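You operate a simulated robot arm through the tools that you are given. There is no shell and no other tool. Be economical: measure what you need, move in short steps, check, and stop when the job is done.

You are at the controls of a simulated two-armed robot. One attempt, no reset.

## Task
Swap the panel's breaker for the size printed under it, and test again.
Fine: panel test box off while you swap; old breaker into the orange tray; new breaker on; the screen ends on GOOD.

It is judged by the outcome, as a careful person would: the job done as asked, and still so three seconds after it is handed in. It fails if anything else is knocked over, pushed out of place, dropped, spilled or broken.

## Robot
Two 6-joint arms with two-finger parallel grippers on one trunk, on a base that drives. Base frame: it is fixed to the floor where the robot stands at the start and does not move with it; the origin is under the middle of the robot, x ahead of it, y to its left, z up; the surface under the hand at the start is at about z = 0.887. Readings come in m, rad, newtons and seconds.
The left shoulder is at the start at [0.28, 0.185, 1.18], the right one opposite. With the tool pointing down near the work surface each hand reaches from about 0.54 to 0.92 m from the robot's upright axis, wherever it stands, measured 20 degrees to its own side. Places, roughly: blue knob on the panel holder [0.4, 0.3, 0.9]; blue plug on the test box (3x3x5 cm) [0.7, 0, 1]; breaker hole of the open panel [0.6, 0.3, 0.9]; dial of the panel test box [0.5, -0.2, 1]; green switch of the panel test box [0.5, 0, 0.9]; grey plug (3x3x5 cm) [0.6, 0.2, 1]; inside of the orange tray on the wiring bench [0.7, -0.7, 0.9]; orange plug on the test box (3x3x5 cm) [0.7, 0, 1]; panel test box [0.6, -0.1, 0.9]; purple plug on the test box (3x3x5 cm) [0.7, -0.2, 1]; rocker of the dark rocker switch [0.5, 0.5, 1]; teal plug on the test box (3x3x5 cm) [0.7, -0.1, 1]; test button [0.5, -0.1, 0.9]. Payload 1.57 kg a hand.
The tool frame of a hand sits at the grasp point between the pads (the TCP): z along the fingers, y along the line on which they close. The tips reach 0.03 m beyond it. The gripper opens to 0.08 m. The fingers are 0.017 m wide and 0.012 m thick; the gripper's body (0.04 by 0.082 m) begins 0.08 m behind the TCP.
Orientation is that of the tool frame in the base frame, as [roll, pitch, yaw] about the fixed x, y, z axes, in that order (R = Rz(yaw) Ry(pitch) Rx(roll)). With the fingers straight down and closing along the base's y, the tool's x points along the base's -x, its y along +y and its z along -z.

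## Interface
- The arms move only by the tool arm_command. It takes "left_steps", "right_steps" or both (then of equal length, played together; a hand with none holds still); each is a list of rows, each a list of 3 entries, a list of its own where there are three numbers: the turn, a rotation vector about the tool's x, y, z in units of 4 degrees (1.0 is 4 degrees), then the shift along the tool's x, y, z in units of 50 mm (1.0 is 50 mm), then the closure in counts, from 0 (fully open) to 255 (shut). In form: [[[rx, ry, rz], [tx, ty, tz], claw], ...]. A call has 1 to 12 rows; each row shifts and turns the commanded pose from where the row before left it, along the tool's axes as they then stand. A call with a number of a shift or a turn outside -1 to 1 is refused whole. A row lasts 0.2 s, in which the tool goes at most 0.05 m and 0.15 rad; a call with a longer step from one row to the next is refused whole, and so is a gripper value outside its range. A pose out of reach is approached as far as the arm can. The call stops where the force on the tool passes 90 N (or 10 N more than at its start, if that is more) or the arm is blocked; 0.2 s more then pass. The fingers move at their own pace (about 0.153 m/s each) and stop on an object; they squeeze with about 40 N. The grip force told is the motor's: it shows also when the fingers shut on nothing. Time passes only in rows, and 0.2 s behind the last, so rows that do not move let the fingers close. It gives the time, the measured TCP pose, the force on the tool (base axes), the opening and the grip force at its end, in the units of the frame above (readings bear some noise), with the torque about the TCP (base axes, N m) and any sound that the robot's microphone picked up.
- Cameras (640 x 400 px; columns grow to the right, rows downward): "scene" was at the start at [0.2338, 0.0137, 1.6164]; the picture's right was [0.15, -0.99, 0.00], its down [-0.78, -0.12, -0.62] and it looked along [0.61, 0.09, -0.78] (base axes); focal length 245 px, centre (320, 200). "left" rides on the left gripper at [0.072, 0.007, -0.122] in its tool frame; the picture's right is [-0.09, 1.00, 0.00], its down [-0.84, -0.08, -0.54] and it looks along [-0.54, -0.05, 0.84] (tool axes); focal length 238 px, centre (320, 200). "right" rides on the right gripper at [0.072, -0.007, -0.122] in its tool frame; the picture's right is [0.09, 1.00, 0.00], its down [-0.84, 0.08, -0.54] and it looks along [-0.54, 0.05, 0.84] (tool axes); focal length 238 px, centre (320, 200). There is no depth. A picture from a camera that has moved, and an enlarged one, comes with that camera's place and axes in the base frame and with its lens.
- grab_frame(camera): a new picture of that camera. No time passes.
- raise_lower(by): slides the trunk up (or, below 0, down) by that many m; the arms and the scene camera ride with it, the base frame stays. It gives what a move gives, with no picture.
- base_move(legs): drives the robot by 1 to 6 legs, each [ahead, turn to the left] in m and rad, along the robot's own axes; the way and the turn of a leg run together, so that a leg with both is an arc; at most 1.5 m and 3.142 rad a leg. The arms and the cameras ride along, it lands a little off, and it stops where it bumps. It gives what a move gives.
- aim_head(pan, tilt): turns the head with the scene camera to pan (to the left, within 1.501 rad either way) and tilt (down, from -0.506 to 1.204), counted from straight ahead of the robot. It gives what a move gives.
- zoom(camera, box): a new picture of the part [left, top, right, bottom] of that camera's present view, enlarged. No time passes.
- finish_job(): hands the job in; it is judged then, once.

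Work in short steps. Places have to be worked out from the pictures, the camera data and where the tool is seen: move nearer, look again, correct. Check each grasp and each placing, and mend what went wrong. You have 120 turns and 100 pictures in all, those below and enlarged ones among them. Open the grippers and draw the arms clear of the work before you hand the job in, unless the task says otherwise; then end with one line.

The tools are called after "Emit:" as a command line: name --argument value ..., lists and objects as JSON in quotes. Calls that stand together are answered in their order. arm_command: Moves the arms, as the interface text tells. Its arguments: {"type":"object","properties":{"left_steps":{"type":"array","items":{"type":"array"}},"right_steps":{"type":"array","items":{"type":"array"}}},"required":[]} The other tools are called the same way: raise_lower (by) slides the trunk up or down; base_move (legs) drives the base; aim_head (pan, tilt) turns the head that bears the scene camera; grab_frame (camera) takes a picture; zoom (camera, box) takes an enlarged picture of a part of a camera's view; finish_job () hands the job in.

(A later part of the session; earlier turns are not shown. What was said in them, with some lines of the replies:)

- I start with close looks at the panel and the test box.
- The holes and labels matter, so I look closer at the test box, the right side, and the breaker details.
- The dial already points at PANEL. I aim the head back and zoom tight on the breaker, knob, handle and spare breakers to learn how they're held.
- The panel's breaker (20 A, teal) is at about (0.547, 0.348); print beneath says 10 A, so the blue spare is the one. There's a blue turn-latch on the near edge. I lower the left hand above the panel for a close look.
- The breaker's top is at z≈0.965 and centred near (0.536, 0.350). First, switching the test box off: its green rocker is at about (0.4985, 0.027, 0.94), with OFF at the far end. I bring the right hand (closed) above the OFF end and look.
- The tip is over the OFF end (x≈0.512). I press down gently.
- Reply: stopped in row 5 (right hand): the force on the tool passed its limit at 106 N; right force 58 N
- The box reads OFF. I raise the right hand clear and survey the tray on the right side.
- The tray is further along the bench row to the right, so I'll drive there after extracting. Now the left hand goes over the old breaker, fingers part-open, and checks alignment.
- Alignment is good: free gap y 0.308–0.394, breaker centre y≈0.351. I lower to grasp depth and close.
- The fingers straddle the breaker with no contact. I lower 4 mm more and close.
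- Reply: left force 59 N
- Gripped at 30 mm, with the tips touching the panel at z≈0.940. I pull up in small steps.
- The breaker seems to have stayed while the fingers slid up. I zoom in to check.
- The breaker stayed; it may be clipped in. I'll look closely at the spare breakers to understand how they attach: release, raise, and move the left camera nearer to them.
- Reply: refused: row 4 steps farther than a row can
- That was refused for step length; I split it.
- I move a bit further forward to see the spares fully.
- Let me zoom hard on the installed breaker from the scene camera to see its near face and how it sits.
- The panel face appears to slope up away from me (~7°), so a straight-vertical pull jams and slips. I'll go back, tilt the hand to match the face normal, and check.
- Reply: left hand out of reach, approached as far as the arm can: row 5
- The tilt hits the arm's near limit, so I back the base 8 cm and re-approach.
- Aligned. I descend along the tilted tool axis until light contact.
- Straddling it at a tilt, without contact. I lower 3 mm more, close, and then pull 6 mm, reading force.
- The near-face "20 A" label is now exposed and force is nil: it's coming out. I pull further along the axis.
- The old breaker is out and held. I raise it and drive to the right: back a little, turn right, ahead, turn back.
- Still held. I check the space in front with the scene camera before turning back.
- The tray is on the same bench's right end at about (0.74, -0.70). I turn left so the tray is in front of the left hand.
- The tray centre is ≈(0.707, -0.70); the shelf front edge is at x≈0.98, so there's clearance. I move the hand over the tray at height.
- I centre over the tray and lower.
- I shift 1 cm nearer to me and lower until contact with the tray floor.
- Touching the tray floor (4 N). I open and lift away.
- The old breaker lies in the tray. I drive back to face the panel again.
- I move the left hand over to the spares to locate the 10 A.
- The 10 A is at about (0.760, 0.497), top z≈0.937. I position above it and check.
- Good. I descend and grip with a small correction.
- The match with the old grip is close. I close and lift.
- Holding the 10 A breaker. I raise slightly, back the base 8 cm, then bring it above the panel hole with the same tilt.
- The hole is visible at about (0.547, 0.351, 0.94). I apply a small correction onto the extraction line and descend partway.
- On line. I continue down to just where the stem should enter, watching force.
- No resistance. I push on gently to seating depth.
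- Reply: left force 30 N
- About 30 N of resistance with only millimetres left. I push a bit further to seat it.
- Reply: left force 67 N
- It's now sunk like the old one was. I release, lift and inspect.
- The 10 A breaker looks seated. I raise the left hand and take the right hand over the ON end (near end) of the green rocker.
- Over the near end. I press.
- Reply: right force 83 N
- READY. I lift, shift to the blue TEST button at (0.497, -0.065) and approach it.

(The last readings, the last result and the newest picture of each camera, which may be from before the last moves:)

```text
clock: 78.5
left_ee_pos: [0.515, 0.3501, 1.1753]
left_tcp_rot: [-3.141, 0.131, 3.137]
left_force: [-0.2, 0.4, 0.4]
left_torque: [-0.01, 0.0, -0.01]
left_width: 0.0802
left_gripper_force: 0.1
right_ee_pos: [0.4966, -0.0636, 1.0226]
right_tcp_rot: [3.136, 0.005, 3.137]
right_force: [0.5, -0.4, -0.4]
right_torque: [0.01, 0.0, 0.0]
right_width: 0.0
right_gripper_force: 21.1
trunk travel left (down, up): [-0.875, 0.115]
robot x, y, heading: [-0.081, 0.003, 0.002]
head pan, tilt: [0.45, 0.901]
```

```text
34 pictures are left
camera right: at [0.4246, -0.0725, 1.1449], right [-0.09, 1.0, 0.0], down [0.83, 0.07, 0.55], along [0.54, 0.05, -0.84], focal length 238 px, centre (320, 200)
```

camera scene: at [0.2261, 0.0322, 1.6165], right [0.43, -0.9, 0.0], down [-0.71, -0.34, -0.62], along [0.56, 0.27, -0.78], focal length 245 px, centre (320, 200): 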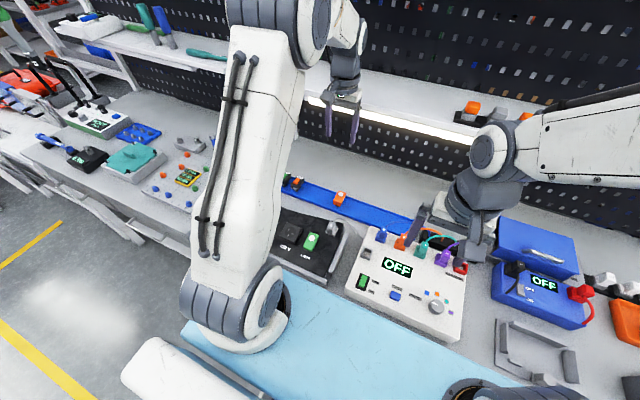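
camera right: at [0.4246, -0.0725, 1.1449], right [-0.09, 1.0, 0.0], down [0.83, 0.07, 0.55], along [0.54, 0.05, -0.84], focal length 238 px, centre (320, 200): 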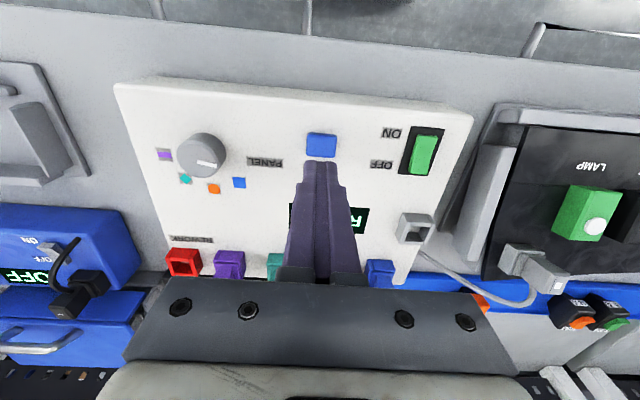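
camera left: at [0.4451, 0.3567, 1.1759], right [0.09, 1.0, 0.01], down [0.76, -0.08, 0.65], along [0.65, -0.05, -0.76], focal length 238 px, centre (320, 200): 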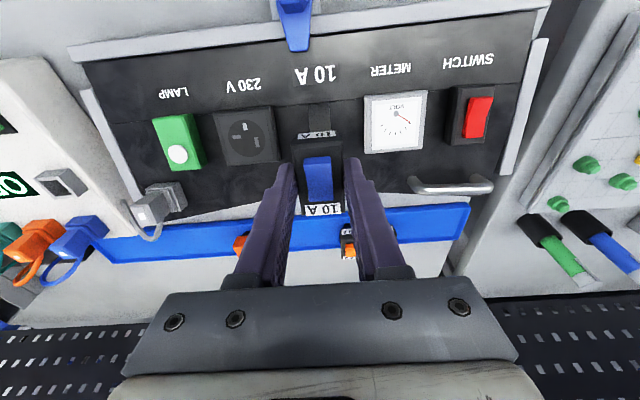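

Aligned. I press the button.

Emit:
arm_command --right_steps '[[[0, 0, 0], [0.05, -0.02, 0.5], 255], [[0, 0, 0], [0, 0, 0.2], 255], [[0, 0, 0], [0, 0, 0.1], 255], [[0, 0, 0], [0, 0, 0.1], 255], [[0, 0, 0], [0, 0, 0.08], 255]]'

Emit:
grab_frame --camera "scene"

```text
clock: 79.7
left_ee_pos: [0.5142, 0.3506, 1.1753]
left_tcp_rot: [3.141, 0.133, 3.136]
left_force: [-0.5, 0.2, -0.4]
left_torque: [0.03, 0.03, -0.03]
left_width: 0.0797
left_gripper_force: 0.1
right_ee_pos: [0.4949, -0.064, 0.9743]
right_tcp_rot: [3.137, 0.005, 3.137]
right_force: [0.2, -1.8, 5.4]
right_torque: [-0.08, 0.02, -0.02]
right_width: 0.0
right_gripper_force: 21.2
trunk travel left (down, up): [-0.875, 0.115]
robot x, y, heading: [-0.0842, -0.001, 0.002]
head pan, tilt: [0.45, 0.901]
heard: click
```

```text
33 pictures are left
camera scene: at [0.1448, 0.0338, 1.6167], right [0.43, -0.9, 0.0], down [-0.71, -0.34, -0.62], along [0.56, 0.27, -0.78], focal length 245 px, centre (320, 200)
```

scene: 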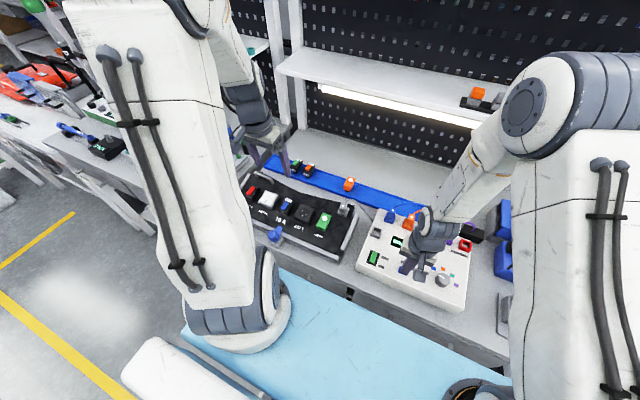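

A click was heard. I lift the right hand away and read the screen.

Emit:
arm_command --right_steps '[[[0, 0, 0], [0, 0, -0.6], 255], [[0, 0, 0], [0, 0, -0.9], 255], [[0, 0, 0], [0, 0, -0.9], 255], [[0, 0, 0], [0, -0.6, -0.6], 255], [[0, 0, 0], [0, -0.9, 0], 255], [[0, 0, 0], [0, -0.9, 0], 255]]'

Emit:
zoom --camera "scene" --box '[340, 200, 480, 310]'

```text
clock: 81.1
left_ee_pos: [0.5137, 0.35, 1.1749]
left_tcp_rot: [3.141, 0.133, 3.14]
left_force: [-0.4, 0.8, -0.6]
left_torque: [0.0, 0.02, 0.0]
left_width: 0.0801
left_gripper_force: 0.1
right_ee_pos: [0.4941, -0.1854, 1.1229]
right_tcp_rot: [3.134, 0.005, 3.139]
right_force: [-0.4, 0.1, 0.2]
right_torque: [0.0, 0.01, 0.02]
right_width: 0.0
right_gripper_force: 21.4
trunk travel left (down, up): [-0.875, 0.115]
robot x, y, heading: [-0.0808, -0.0012, -0.001]
head pan, tilt: [0.45, 0.901]
```

```text
3.64 times, centred on (410, 255) of scene
camera zoom: at [0.1451, 0.034, 1.6165], right [0.44, -0.9, 0.0], down [-0.71, -0.34, -0.62], along [0.56, 0.27, -0.78], focal length 892 px, centre (-7, 0)
```

zoom: 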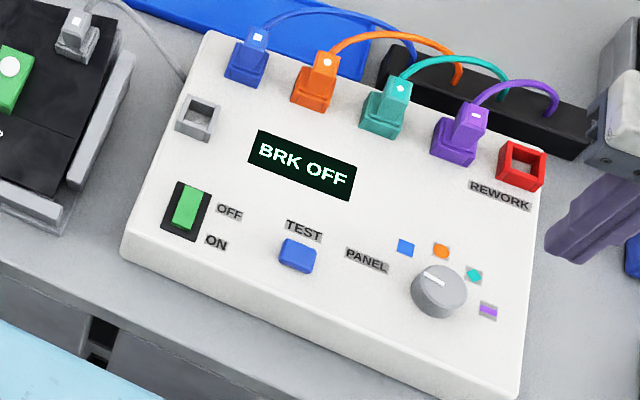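

The screen says "BRK OFF": the breaker's rocker is probably in the off position. I zoom in on it.

Emit:
zoom --camera "scene" --box '[240, 170, 350, 250]'

Emit:
zoom --camera "left" --box '[270, 80, 370, 200]'

```text
5.00 times, centred on (295, 210) of scene
camera zoom: at [0.1451, 0.034, 1.6165], right [0.44, -0.9, 0.0], down [-0.71, -0.34, -0.62], along [0.56, 0.27, -0.78], focal length 1226 px, centre (445, 150)
```

zoom: 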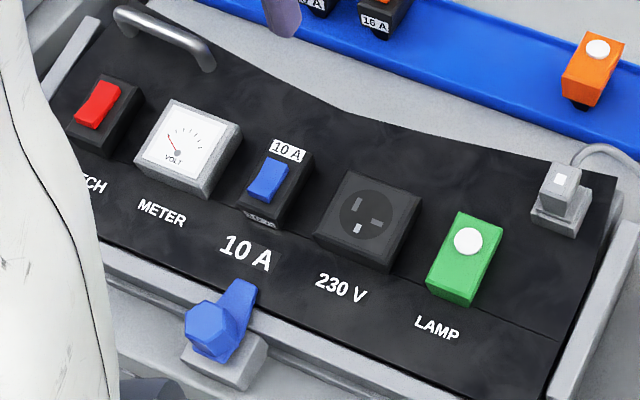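

```text
3.33 times, centred on (320, 140) of left
camera zoom: at [0.4278, 0.3581, 1.2878], right [0.09, 1.0, 0.01], down [0.76, -0.08, 0.65], along [0.65, -0.05, -0.76], focal length 794 px, centre (320, 400)
```

zoom: 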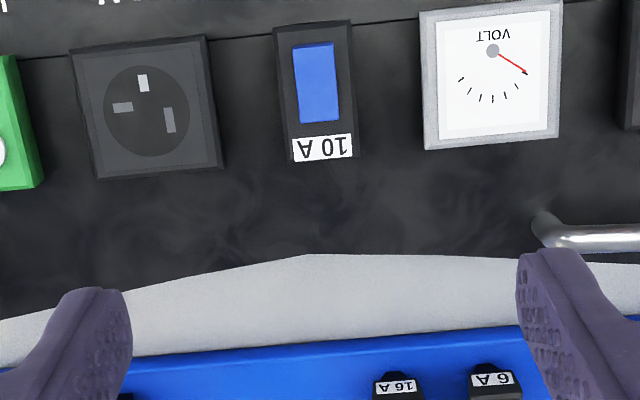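

The near end of the blue rocker is raised, i.e. far side pressed, as with the box's OFF. I'll press the near end (ON) with the closed left fingers; first hover above it.

Emit:
arm_command --left_steps '[[[0, 0, 0], [0.35, 0.01, 0], 255], [[0, 0, 0], [0, 0, 0.9], 255], [[0, 0, 0], [0, 0, 0.9], 255], [[0, 0, 0], [0, 0, 0.9], 255], [[0, 0, 0], [0, 0, 0.2], 255], [[0, 0, 0], [0, 0, 0], 255]]'

Emit:
grab_frame --camera "left"

```text
clock: 82.5
left_ee_pos: [0.5162, 0.3504, 1.0286]
left_tcp_rot: [-3.141, 0.133, 3.137]
left_force: [-0.1, -0.7, 0.0]
left_torque: [0.01, 0.01, -0.01]
left_width: 0.0
left_gripper_force: 21.7
right_ee_pos: [0.4934, -0.1855, 1.1221]
right_tcp_rot: [3.137, 0.006, 3.138]
right_force: [-0.6, -0.2, -0.2]
right_torque: [0.0, -0.04, 0.02]
right_width: 0.0
right_gripper_force: 21.3
trunk travel left (down, up): [-0.875, 0.115]
robot x, y, heading: [-0.0833, 0.0005, 0.007]
head pan, tilt: [0.45, 0.901]
```

```text
29 pictures are left
camera left: at [0.4297, 0.3589, 1.1417], right [0.09, 1.0, 0.01], down [0.76, -0.08, 0.65], along [0.65, -0.05, -0.76], focal length 238 px, centre (320, 200)
```

left: 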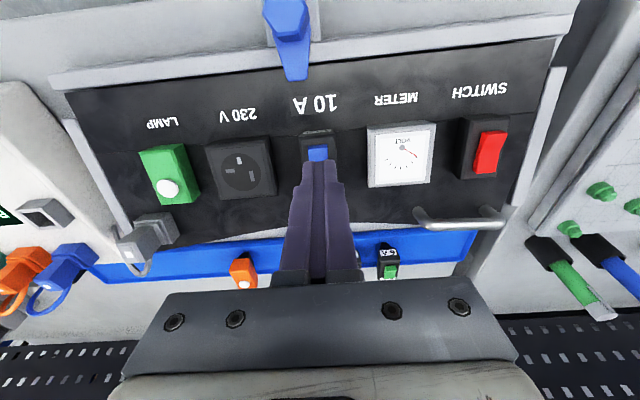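

Aligned over the near end; I press with small steps.

Emit:
arm_command --left_steps '[[[0, 0, 0], [0.08, 0, 0.4], 255], [[0, 0, 0], [0, 0, 0.12], 255], [[0, 0, 0], [0, 0, 0.08], 255], [[0, 0, 0], [0, 0, 0.08], 255], [[0, 0, 0], [0, 0, 0.06], 255]]'

Emit:
grab_frame --camera "left"

```text
clock: 83.7
left_ee_pos: [0.5155, 0.3515, 0.9968]
left_tcp_rot: [3.14, 0.138, 3.141]
left_force: [-16.6, -1.4, 57.5]
left_torque: [-0.06, -0.25, 0.0]
left_width: 0.0
left_gripper_force: 21.5
right_ee_pos: [0.4908, -0.1856, 1.1263]
right_tcp_rot: [3.137, 0.008, 3.139]
right_force: [-0.7, 0.1, 0.6]
right_torque: [0.03, 0.01, -0.03]
right_width: 0.0002
right_gripper_force: 20.7
trunk travel left (down, up): [-0.875, 0.115]
robot x, y, heading: [-0.0821, -0.0017, -0.001]
head pan, tilt: [0.45, 0.901]
```

```text
28 pictures are left
camera left: at [0.4281, 0.3582, 1.1083], right [0.09, 1.0, 0.01], down [0.75, -0.08, 0.65], along [0.65, -0.05, -0.76], focal length 238 px, centre (320, 200)
```

left: 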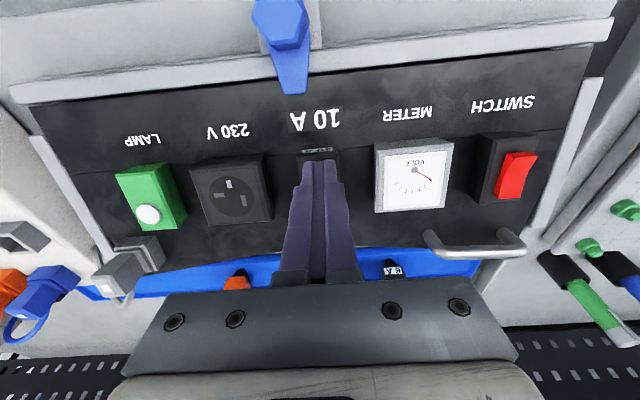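

I lift and look at the rocker.

Emit:
arm_command --left_steps '[[[0, 0, 0], [0, 0, -0.6], 255], [[0, 0, 0], [0.6, 0, -0.6], 255], [[0, 0, 0], [0, 0, 0], 255]]'

Emit:
zoom --camera "left" --box '[260, 80, 400, 200]'

Emit:
zoom --camera "scene" --box '[270, 180, 320, 220]'

```text
clock: 84.5
left_ee_pos: [0.477, 0.3494, 1.0468]
left_tcp_rot: [3.141, 0.132, 3.138]
left_force: [-0.9, 0.4, -0.2]
left_torque: [0.0, 0.05, 0.0]
left_width: 0.0
left_gripper_force: 21.8
right_ee_pos: [0.4936, -0.186, 1.1225]
right_tcp_rot: [3.135, 0.005, 3.139]
right_force: [-0.6, -0.5, -0.1]
right_torque: [0.01, 0.01, -0.02]
right_width: 0.0002
right_gripper_force: 21.7
trunk travel left (down, up): [-0.875, 0.115]
robot x, y, heading: [-0.0847, -0.0019, 0.001]
head pan, tilt: [0.45, 0.901]
```

```text
3.33 times, centred on (330, 140) of left
camera zoom: at [0.3915, 0.3586, 1.1602], right [0.09, 1.0, 0.01], down [0.76, -0.08, 0.65], along [0.64, -0.05, -0.76], focal length 794 px, centre (287, 400)
```

zoom: 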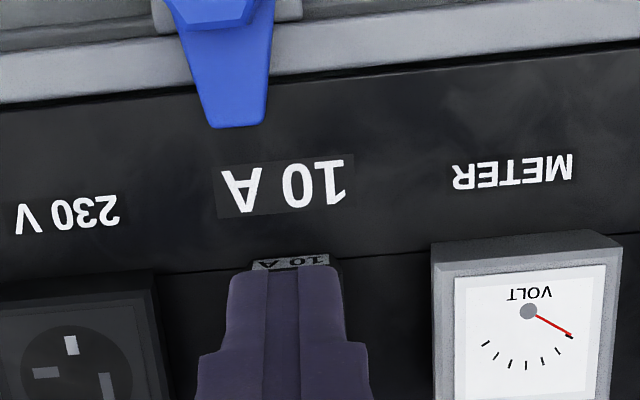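

```text
10.00 times, centred on (295, 200) of scene
camera zoom: at [0.1448, 0.034, 1.6164], right [0.43, -0.9, 0.0], down [-0.71, -0.34, -0.62], along [0.56, 0.27, -0.78], focal length 2452 px, centre (570, 200)
```

zoom: 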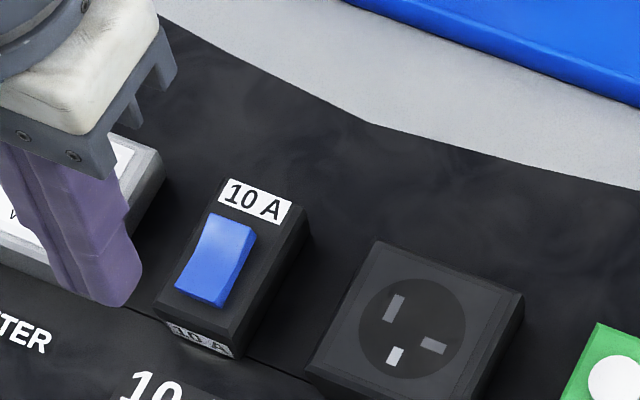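

The near lip looks lower now, so it likely toggled. I test again: right hand back over the button and press.

Emit:
arm_command --right_steps '[[[0, 0, 0], [-0.02, 0.9, 0], 255], [[0, 0, 0], [0, 0.9, 0], 255], [[0, 0, 0], [0, 0.62, 0.6], 255], [[0, 0, 0], [0, 0, 0.9], 255], [[0, 0, 0], [0, 0, 0.6], 255], [[0, 0, 0], [0, 0, 0.5], 255], [[0, 0, 0], [0, 0, 0.2], 255], [[0, 0, 0], [0, 0, 0.12], 255], [[0, 0, 0], [0, 0, 0.08], 255]]'

```text
clock: 86.5
left_ee_pos: [0.4794, 0.3514, 1.0482]
left_tcp_rot: [3.141, 0.133, 3.138]
left_force: [0.4, -0.5, -0.3]
left_torque: [0.02, -0.01, 0.03]
left_width: 0.0
left_gripper_force: 21.5
right_ee_pos: [0.4954, -0.063, 0.9741]
right_tcp_rot: [3.136, 0.007, 3.137]
right_force: [-0.4, -2.8, 5.8]
right_torque: [-0.07, 0.04, 0.03]
right_width: 0.0
right_gripper_force: 21.1
trunk travel left (down, up): [-0.875, 0.115]
robot x, y, heading: [-0.0843, 0.002, -0.001]
head pan, tilt: [0.45, 0.901]
heard: click
```

Emit:
arm_command --right_steps '[[[0, 0, 0], [0, 0, -0.6], 255], [[0, 0, 0], [0, 0, -0.9], 255], [[0, 0, 0], [0, 0, -0.9], 255], [[0, 0, 0], [0, -0.6, -0.6], 255], [[0, 0, 0], [0, -0.9, 0], 255], [[0, 0, 0], [0, -0.9, 0], 255]]'

Emit:
zoom --camera "scene" --box '[340, 200, 480, 310]'

```text
clock: 87.9
left_ee_pos: [0.479, 0.3506, 1.0478]
left_tcp_rot: [-3.141, 0.132, 3.137]
left_force: [-0.4, -0.5, 0.0]
left_torque: [0.02, -0.02, -0.02]
left_width: 0.0
left_gripper_force: 21.7
right_ee_pos: [0.4943, -0.1841, 1.1252]
right_tcp_rot: [3.136, 0.006, 3.139]
right_force: [0.4, 0.4, -0.1]
right_torque: [-0.01, 0.0, -0.03]
right_width: 0.0
right_gripper_force: 21.6
trunk travel left (down, up): [-0.875, 0.115]
robot x, y, heading: [-0.0821, -0.0041, 0.003]
head pan, tilt: [0.45, 0.901]
```

```text
3.64 times, centred on (410, 255) of scene
camera zoom: at [0.1451, 0.034, 1.6165], right [0.44, -0.9, 0.0], down [-0.71, -0.34, -0.62], along [0.56, 0.27, -0.78], focal length 892 px, centre (-7, 0)
```

zoom: 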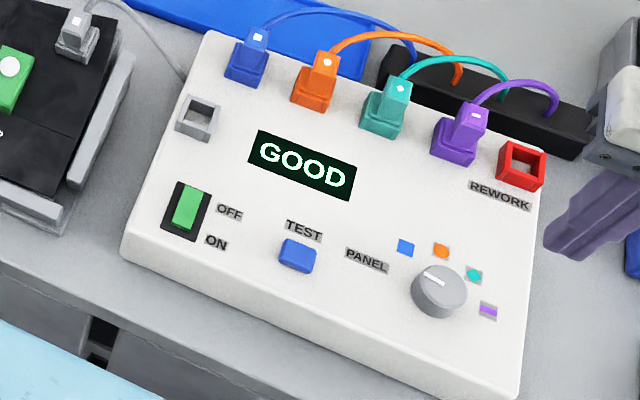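

The screen reads GOOD. I raise both hands clear, open the grippers, and take a last look.

Emit:
arm_command --left_steps '[[[0, 0, 0], [0, 0, -0.9], 255], [[0, 0, 0], [0, 0, -0.9], 255], [[0, 0, 0], [0, 0, -0.9], 0], [[0, 0, 0], [0, 0, 0], 0], [[0, 0, 0], [0, 0, 0], 0]]' --right_steps '[[[0, 0, 0], [0, 0, -0.9], 255], [[0, 0, 0], [0, 0, -0.8], 255], [[0, 0, 0], [0, 0, 0], 0], [[0, 0, 0], [0, 0, 0], 0], [[0, 0, 0], [0, 0, 0], 0]]'

Emit:
grab_frame --camera "scene"

Emit:
zoom --camera "scene" --box '[230, 160, 370, 270]'

```text
clock: 89.1
left_ee_pos: [0.4627, 0.351, 1.1815]
left_tcp_rot: [-3.141, 0.131, 3.138]
left_force: [-0.2, -0.7, -0.4]
left_torque: [-0.01, -0.01, 0.01]
left_width: 0.0799
left_gripper_force: 0.0
right_ee_pos: [0.4924, -0.1853, 1.2092]
right_tcp_rot: [3.136, 0.005, 3.136]
right_force: [0.3, 0.1, -0.1]
right_torque: [0.0, 0.01, -0.01]
right_width: 0.0798
right_gripper_force: 0.0
trunk travel left (down, up): [-0.875, 0.115]
robot x, y, heading: [-0.0799, 0.0003, -0.005]
head pan, tilt: [0.45, 0.901]
```

```text
24 pictures are left
camera scene: at [0.1451, 0.034, 1.6165], right [0.43, -0.9, 0.0], down [-0.71, -0.34, -0.62], along [0.56, 0.27, -0.78], focal length 245 px, centre (320, 200)
```

scene: 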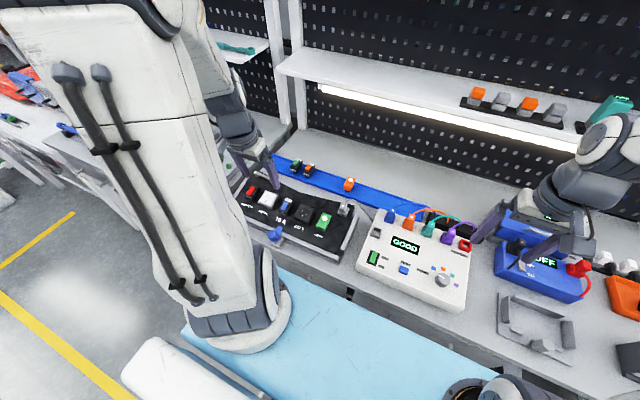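

```text
3.64 times, centred on (300, 215) of scene
camera zoom: at [0.1451, 0.034, 1.6165], right [0.43, -0.9, 0.0], down [-0.71, -0.34, -0.62], along [0.56, 0.27, -0.78], focal length 892 px, centre (393, 146)
```

zoom: 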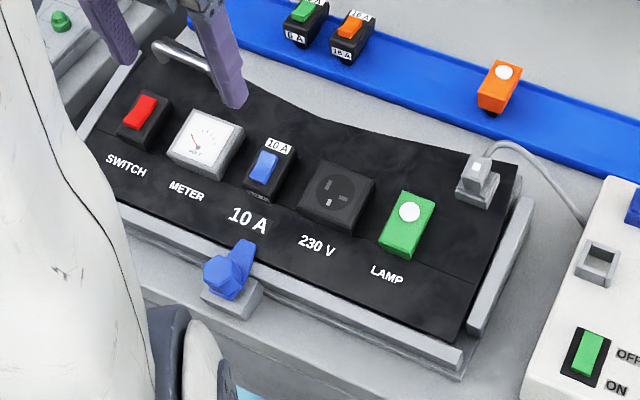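

The 10 A breaker is in and on, GOOD is showing, the old breaker is in the tray, and both hands are clear. I hand in.

Emit:
finish_job

```text
The job is handed in.
```

The panel's 20 A breaker has been swapped for the 10 A one printed under it, and the test box screen reads GOOD. The box was off during the swap, and the old breaker is in the orange tray. The first retest showed "BRK OFF" because the new breaker was switched off, so I switched it on and tested again.
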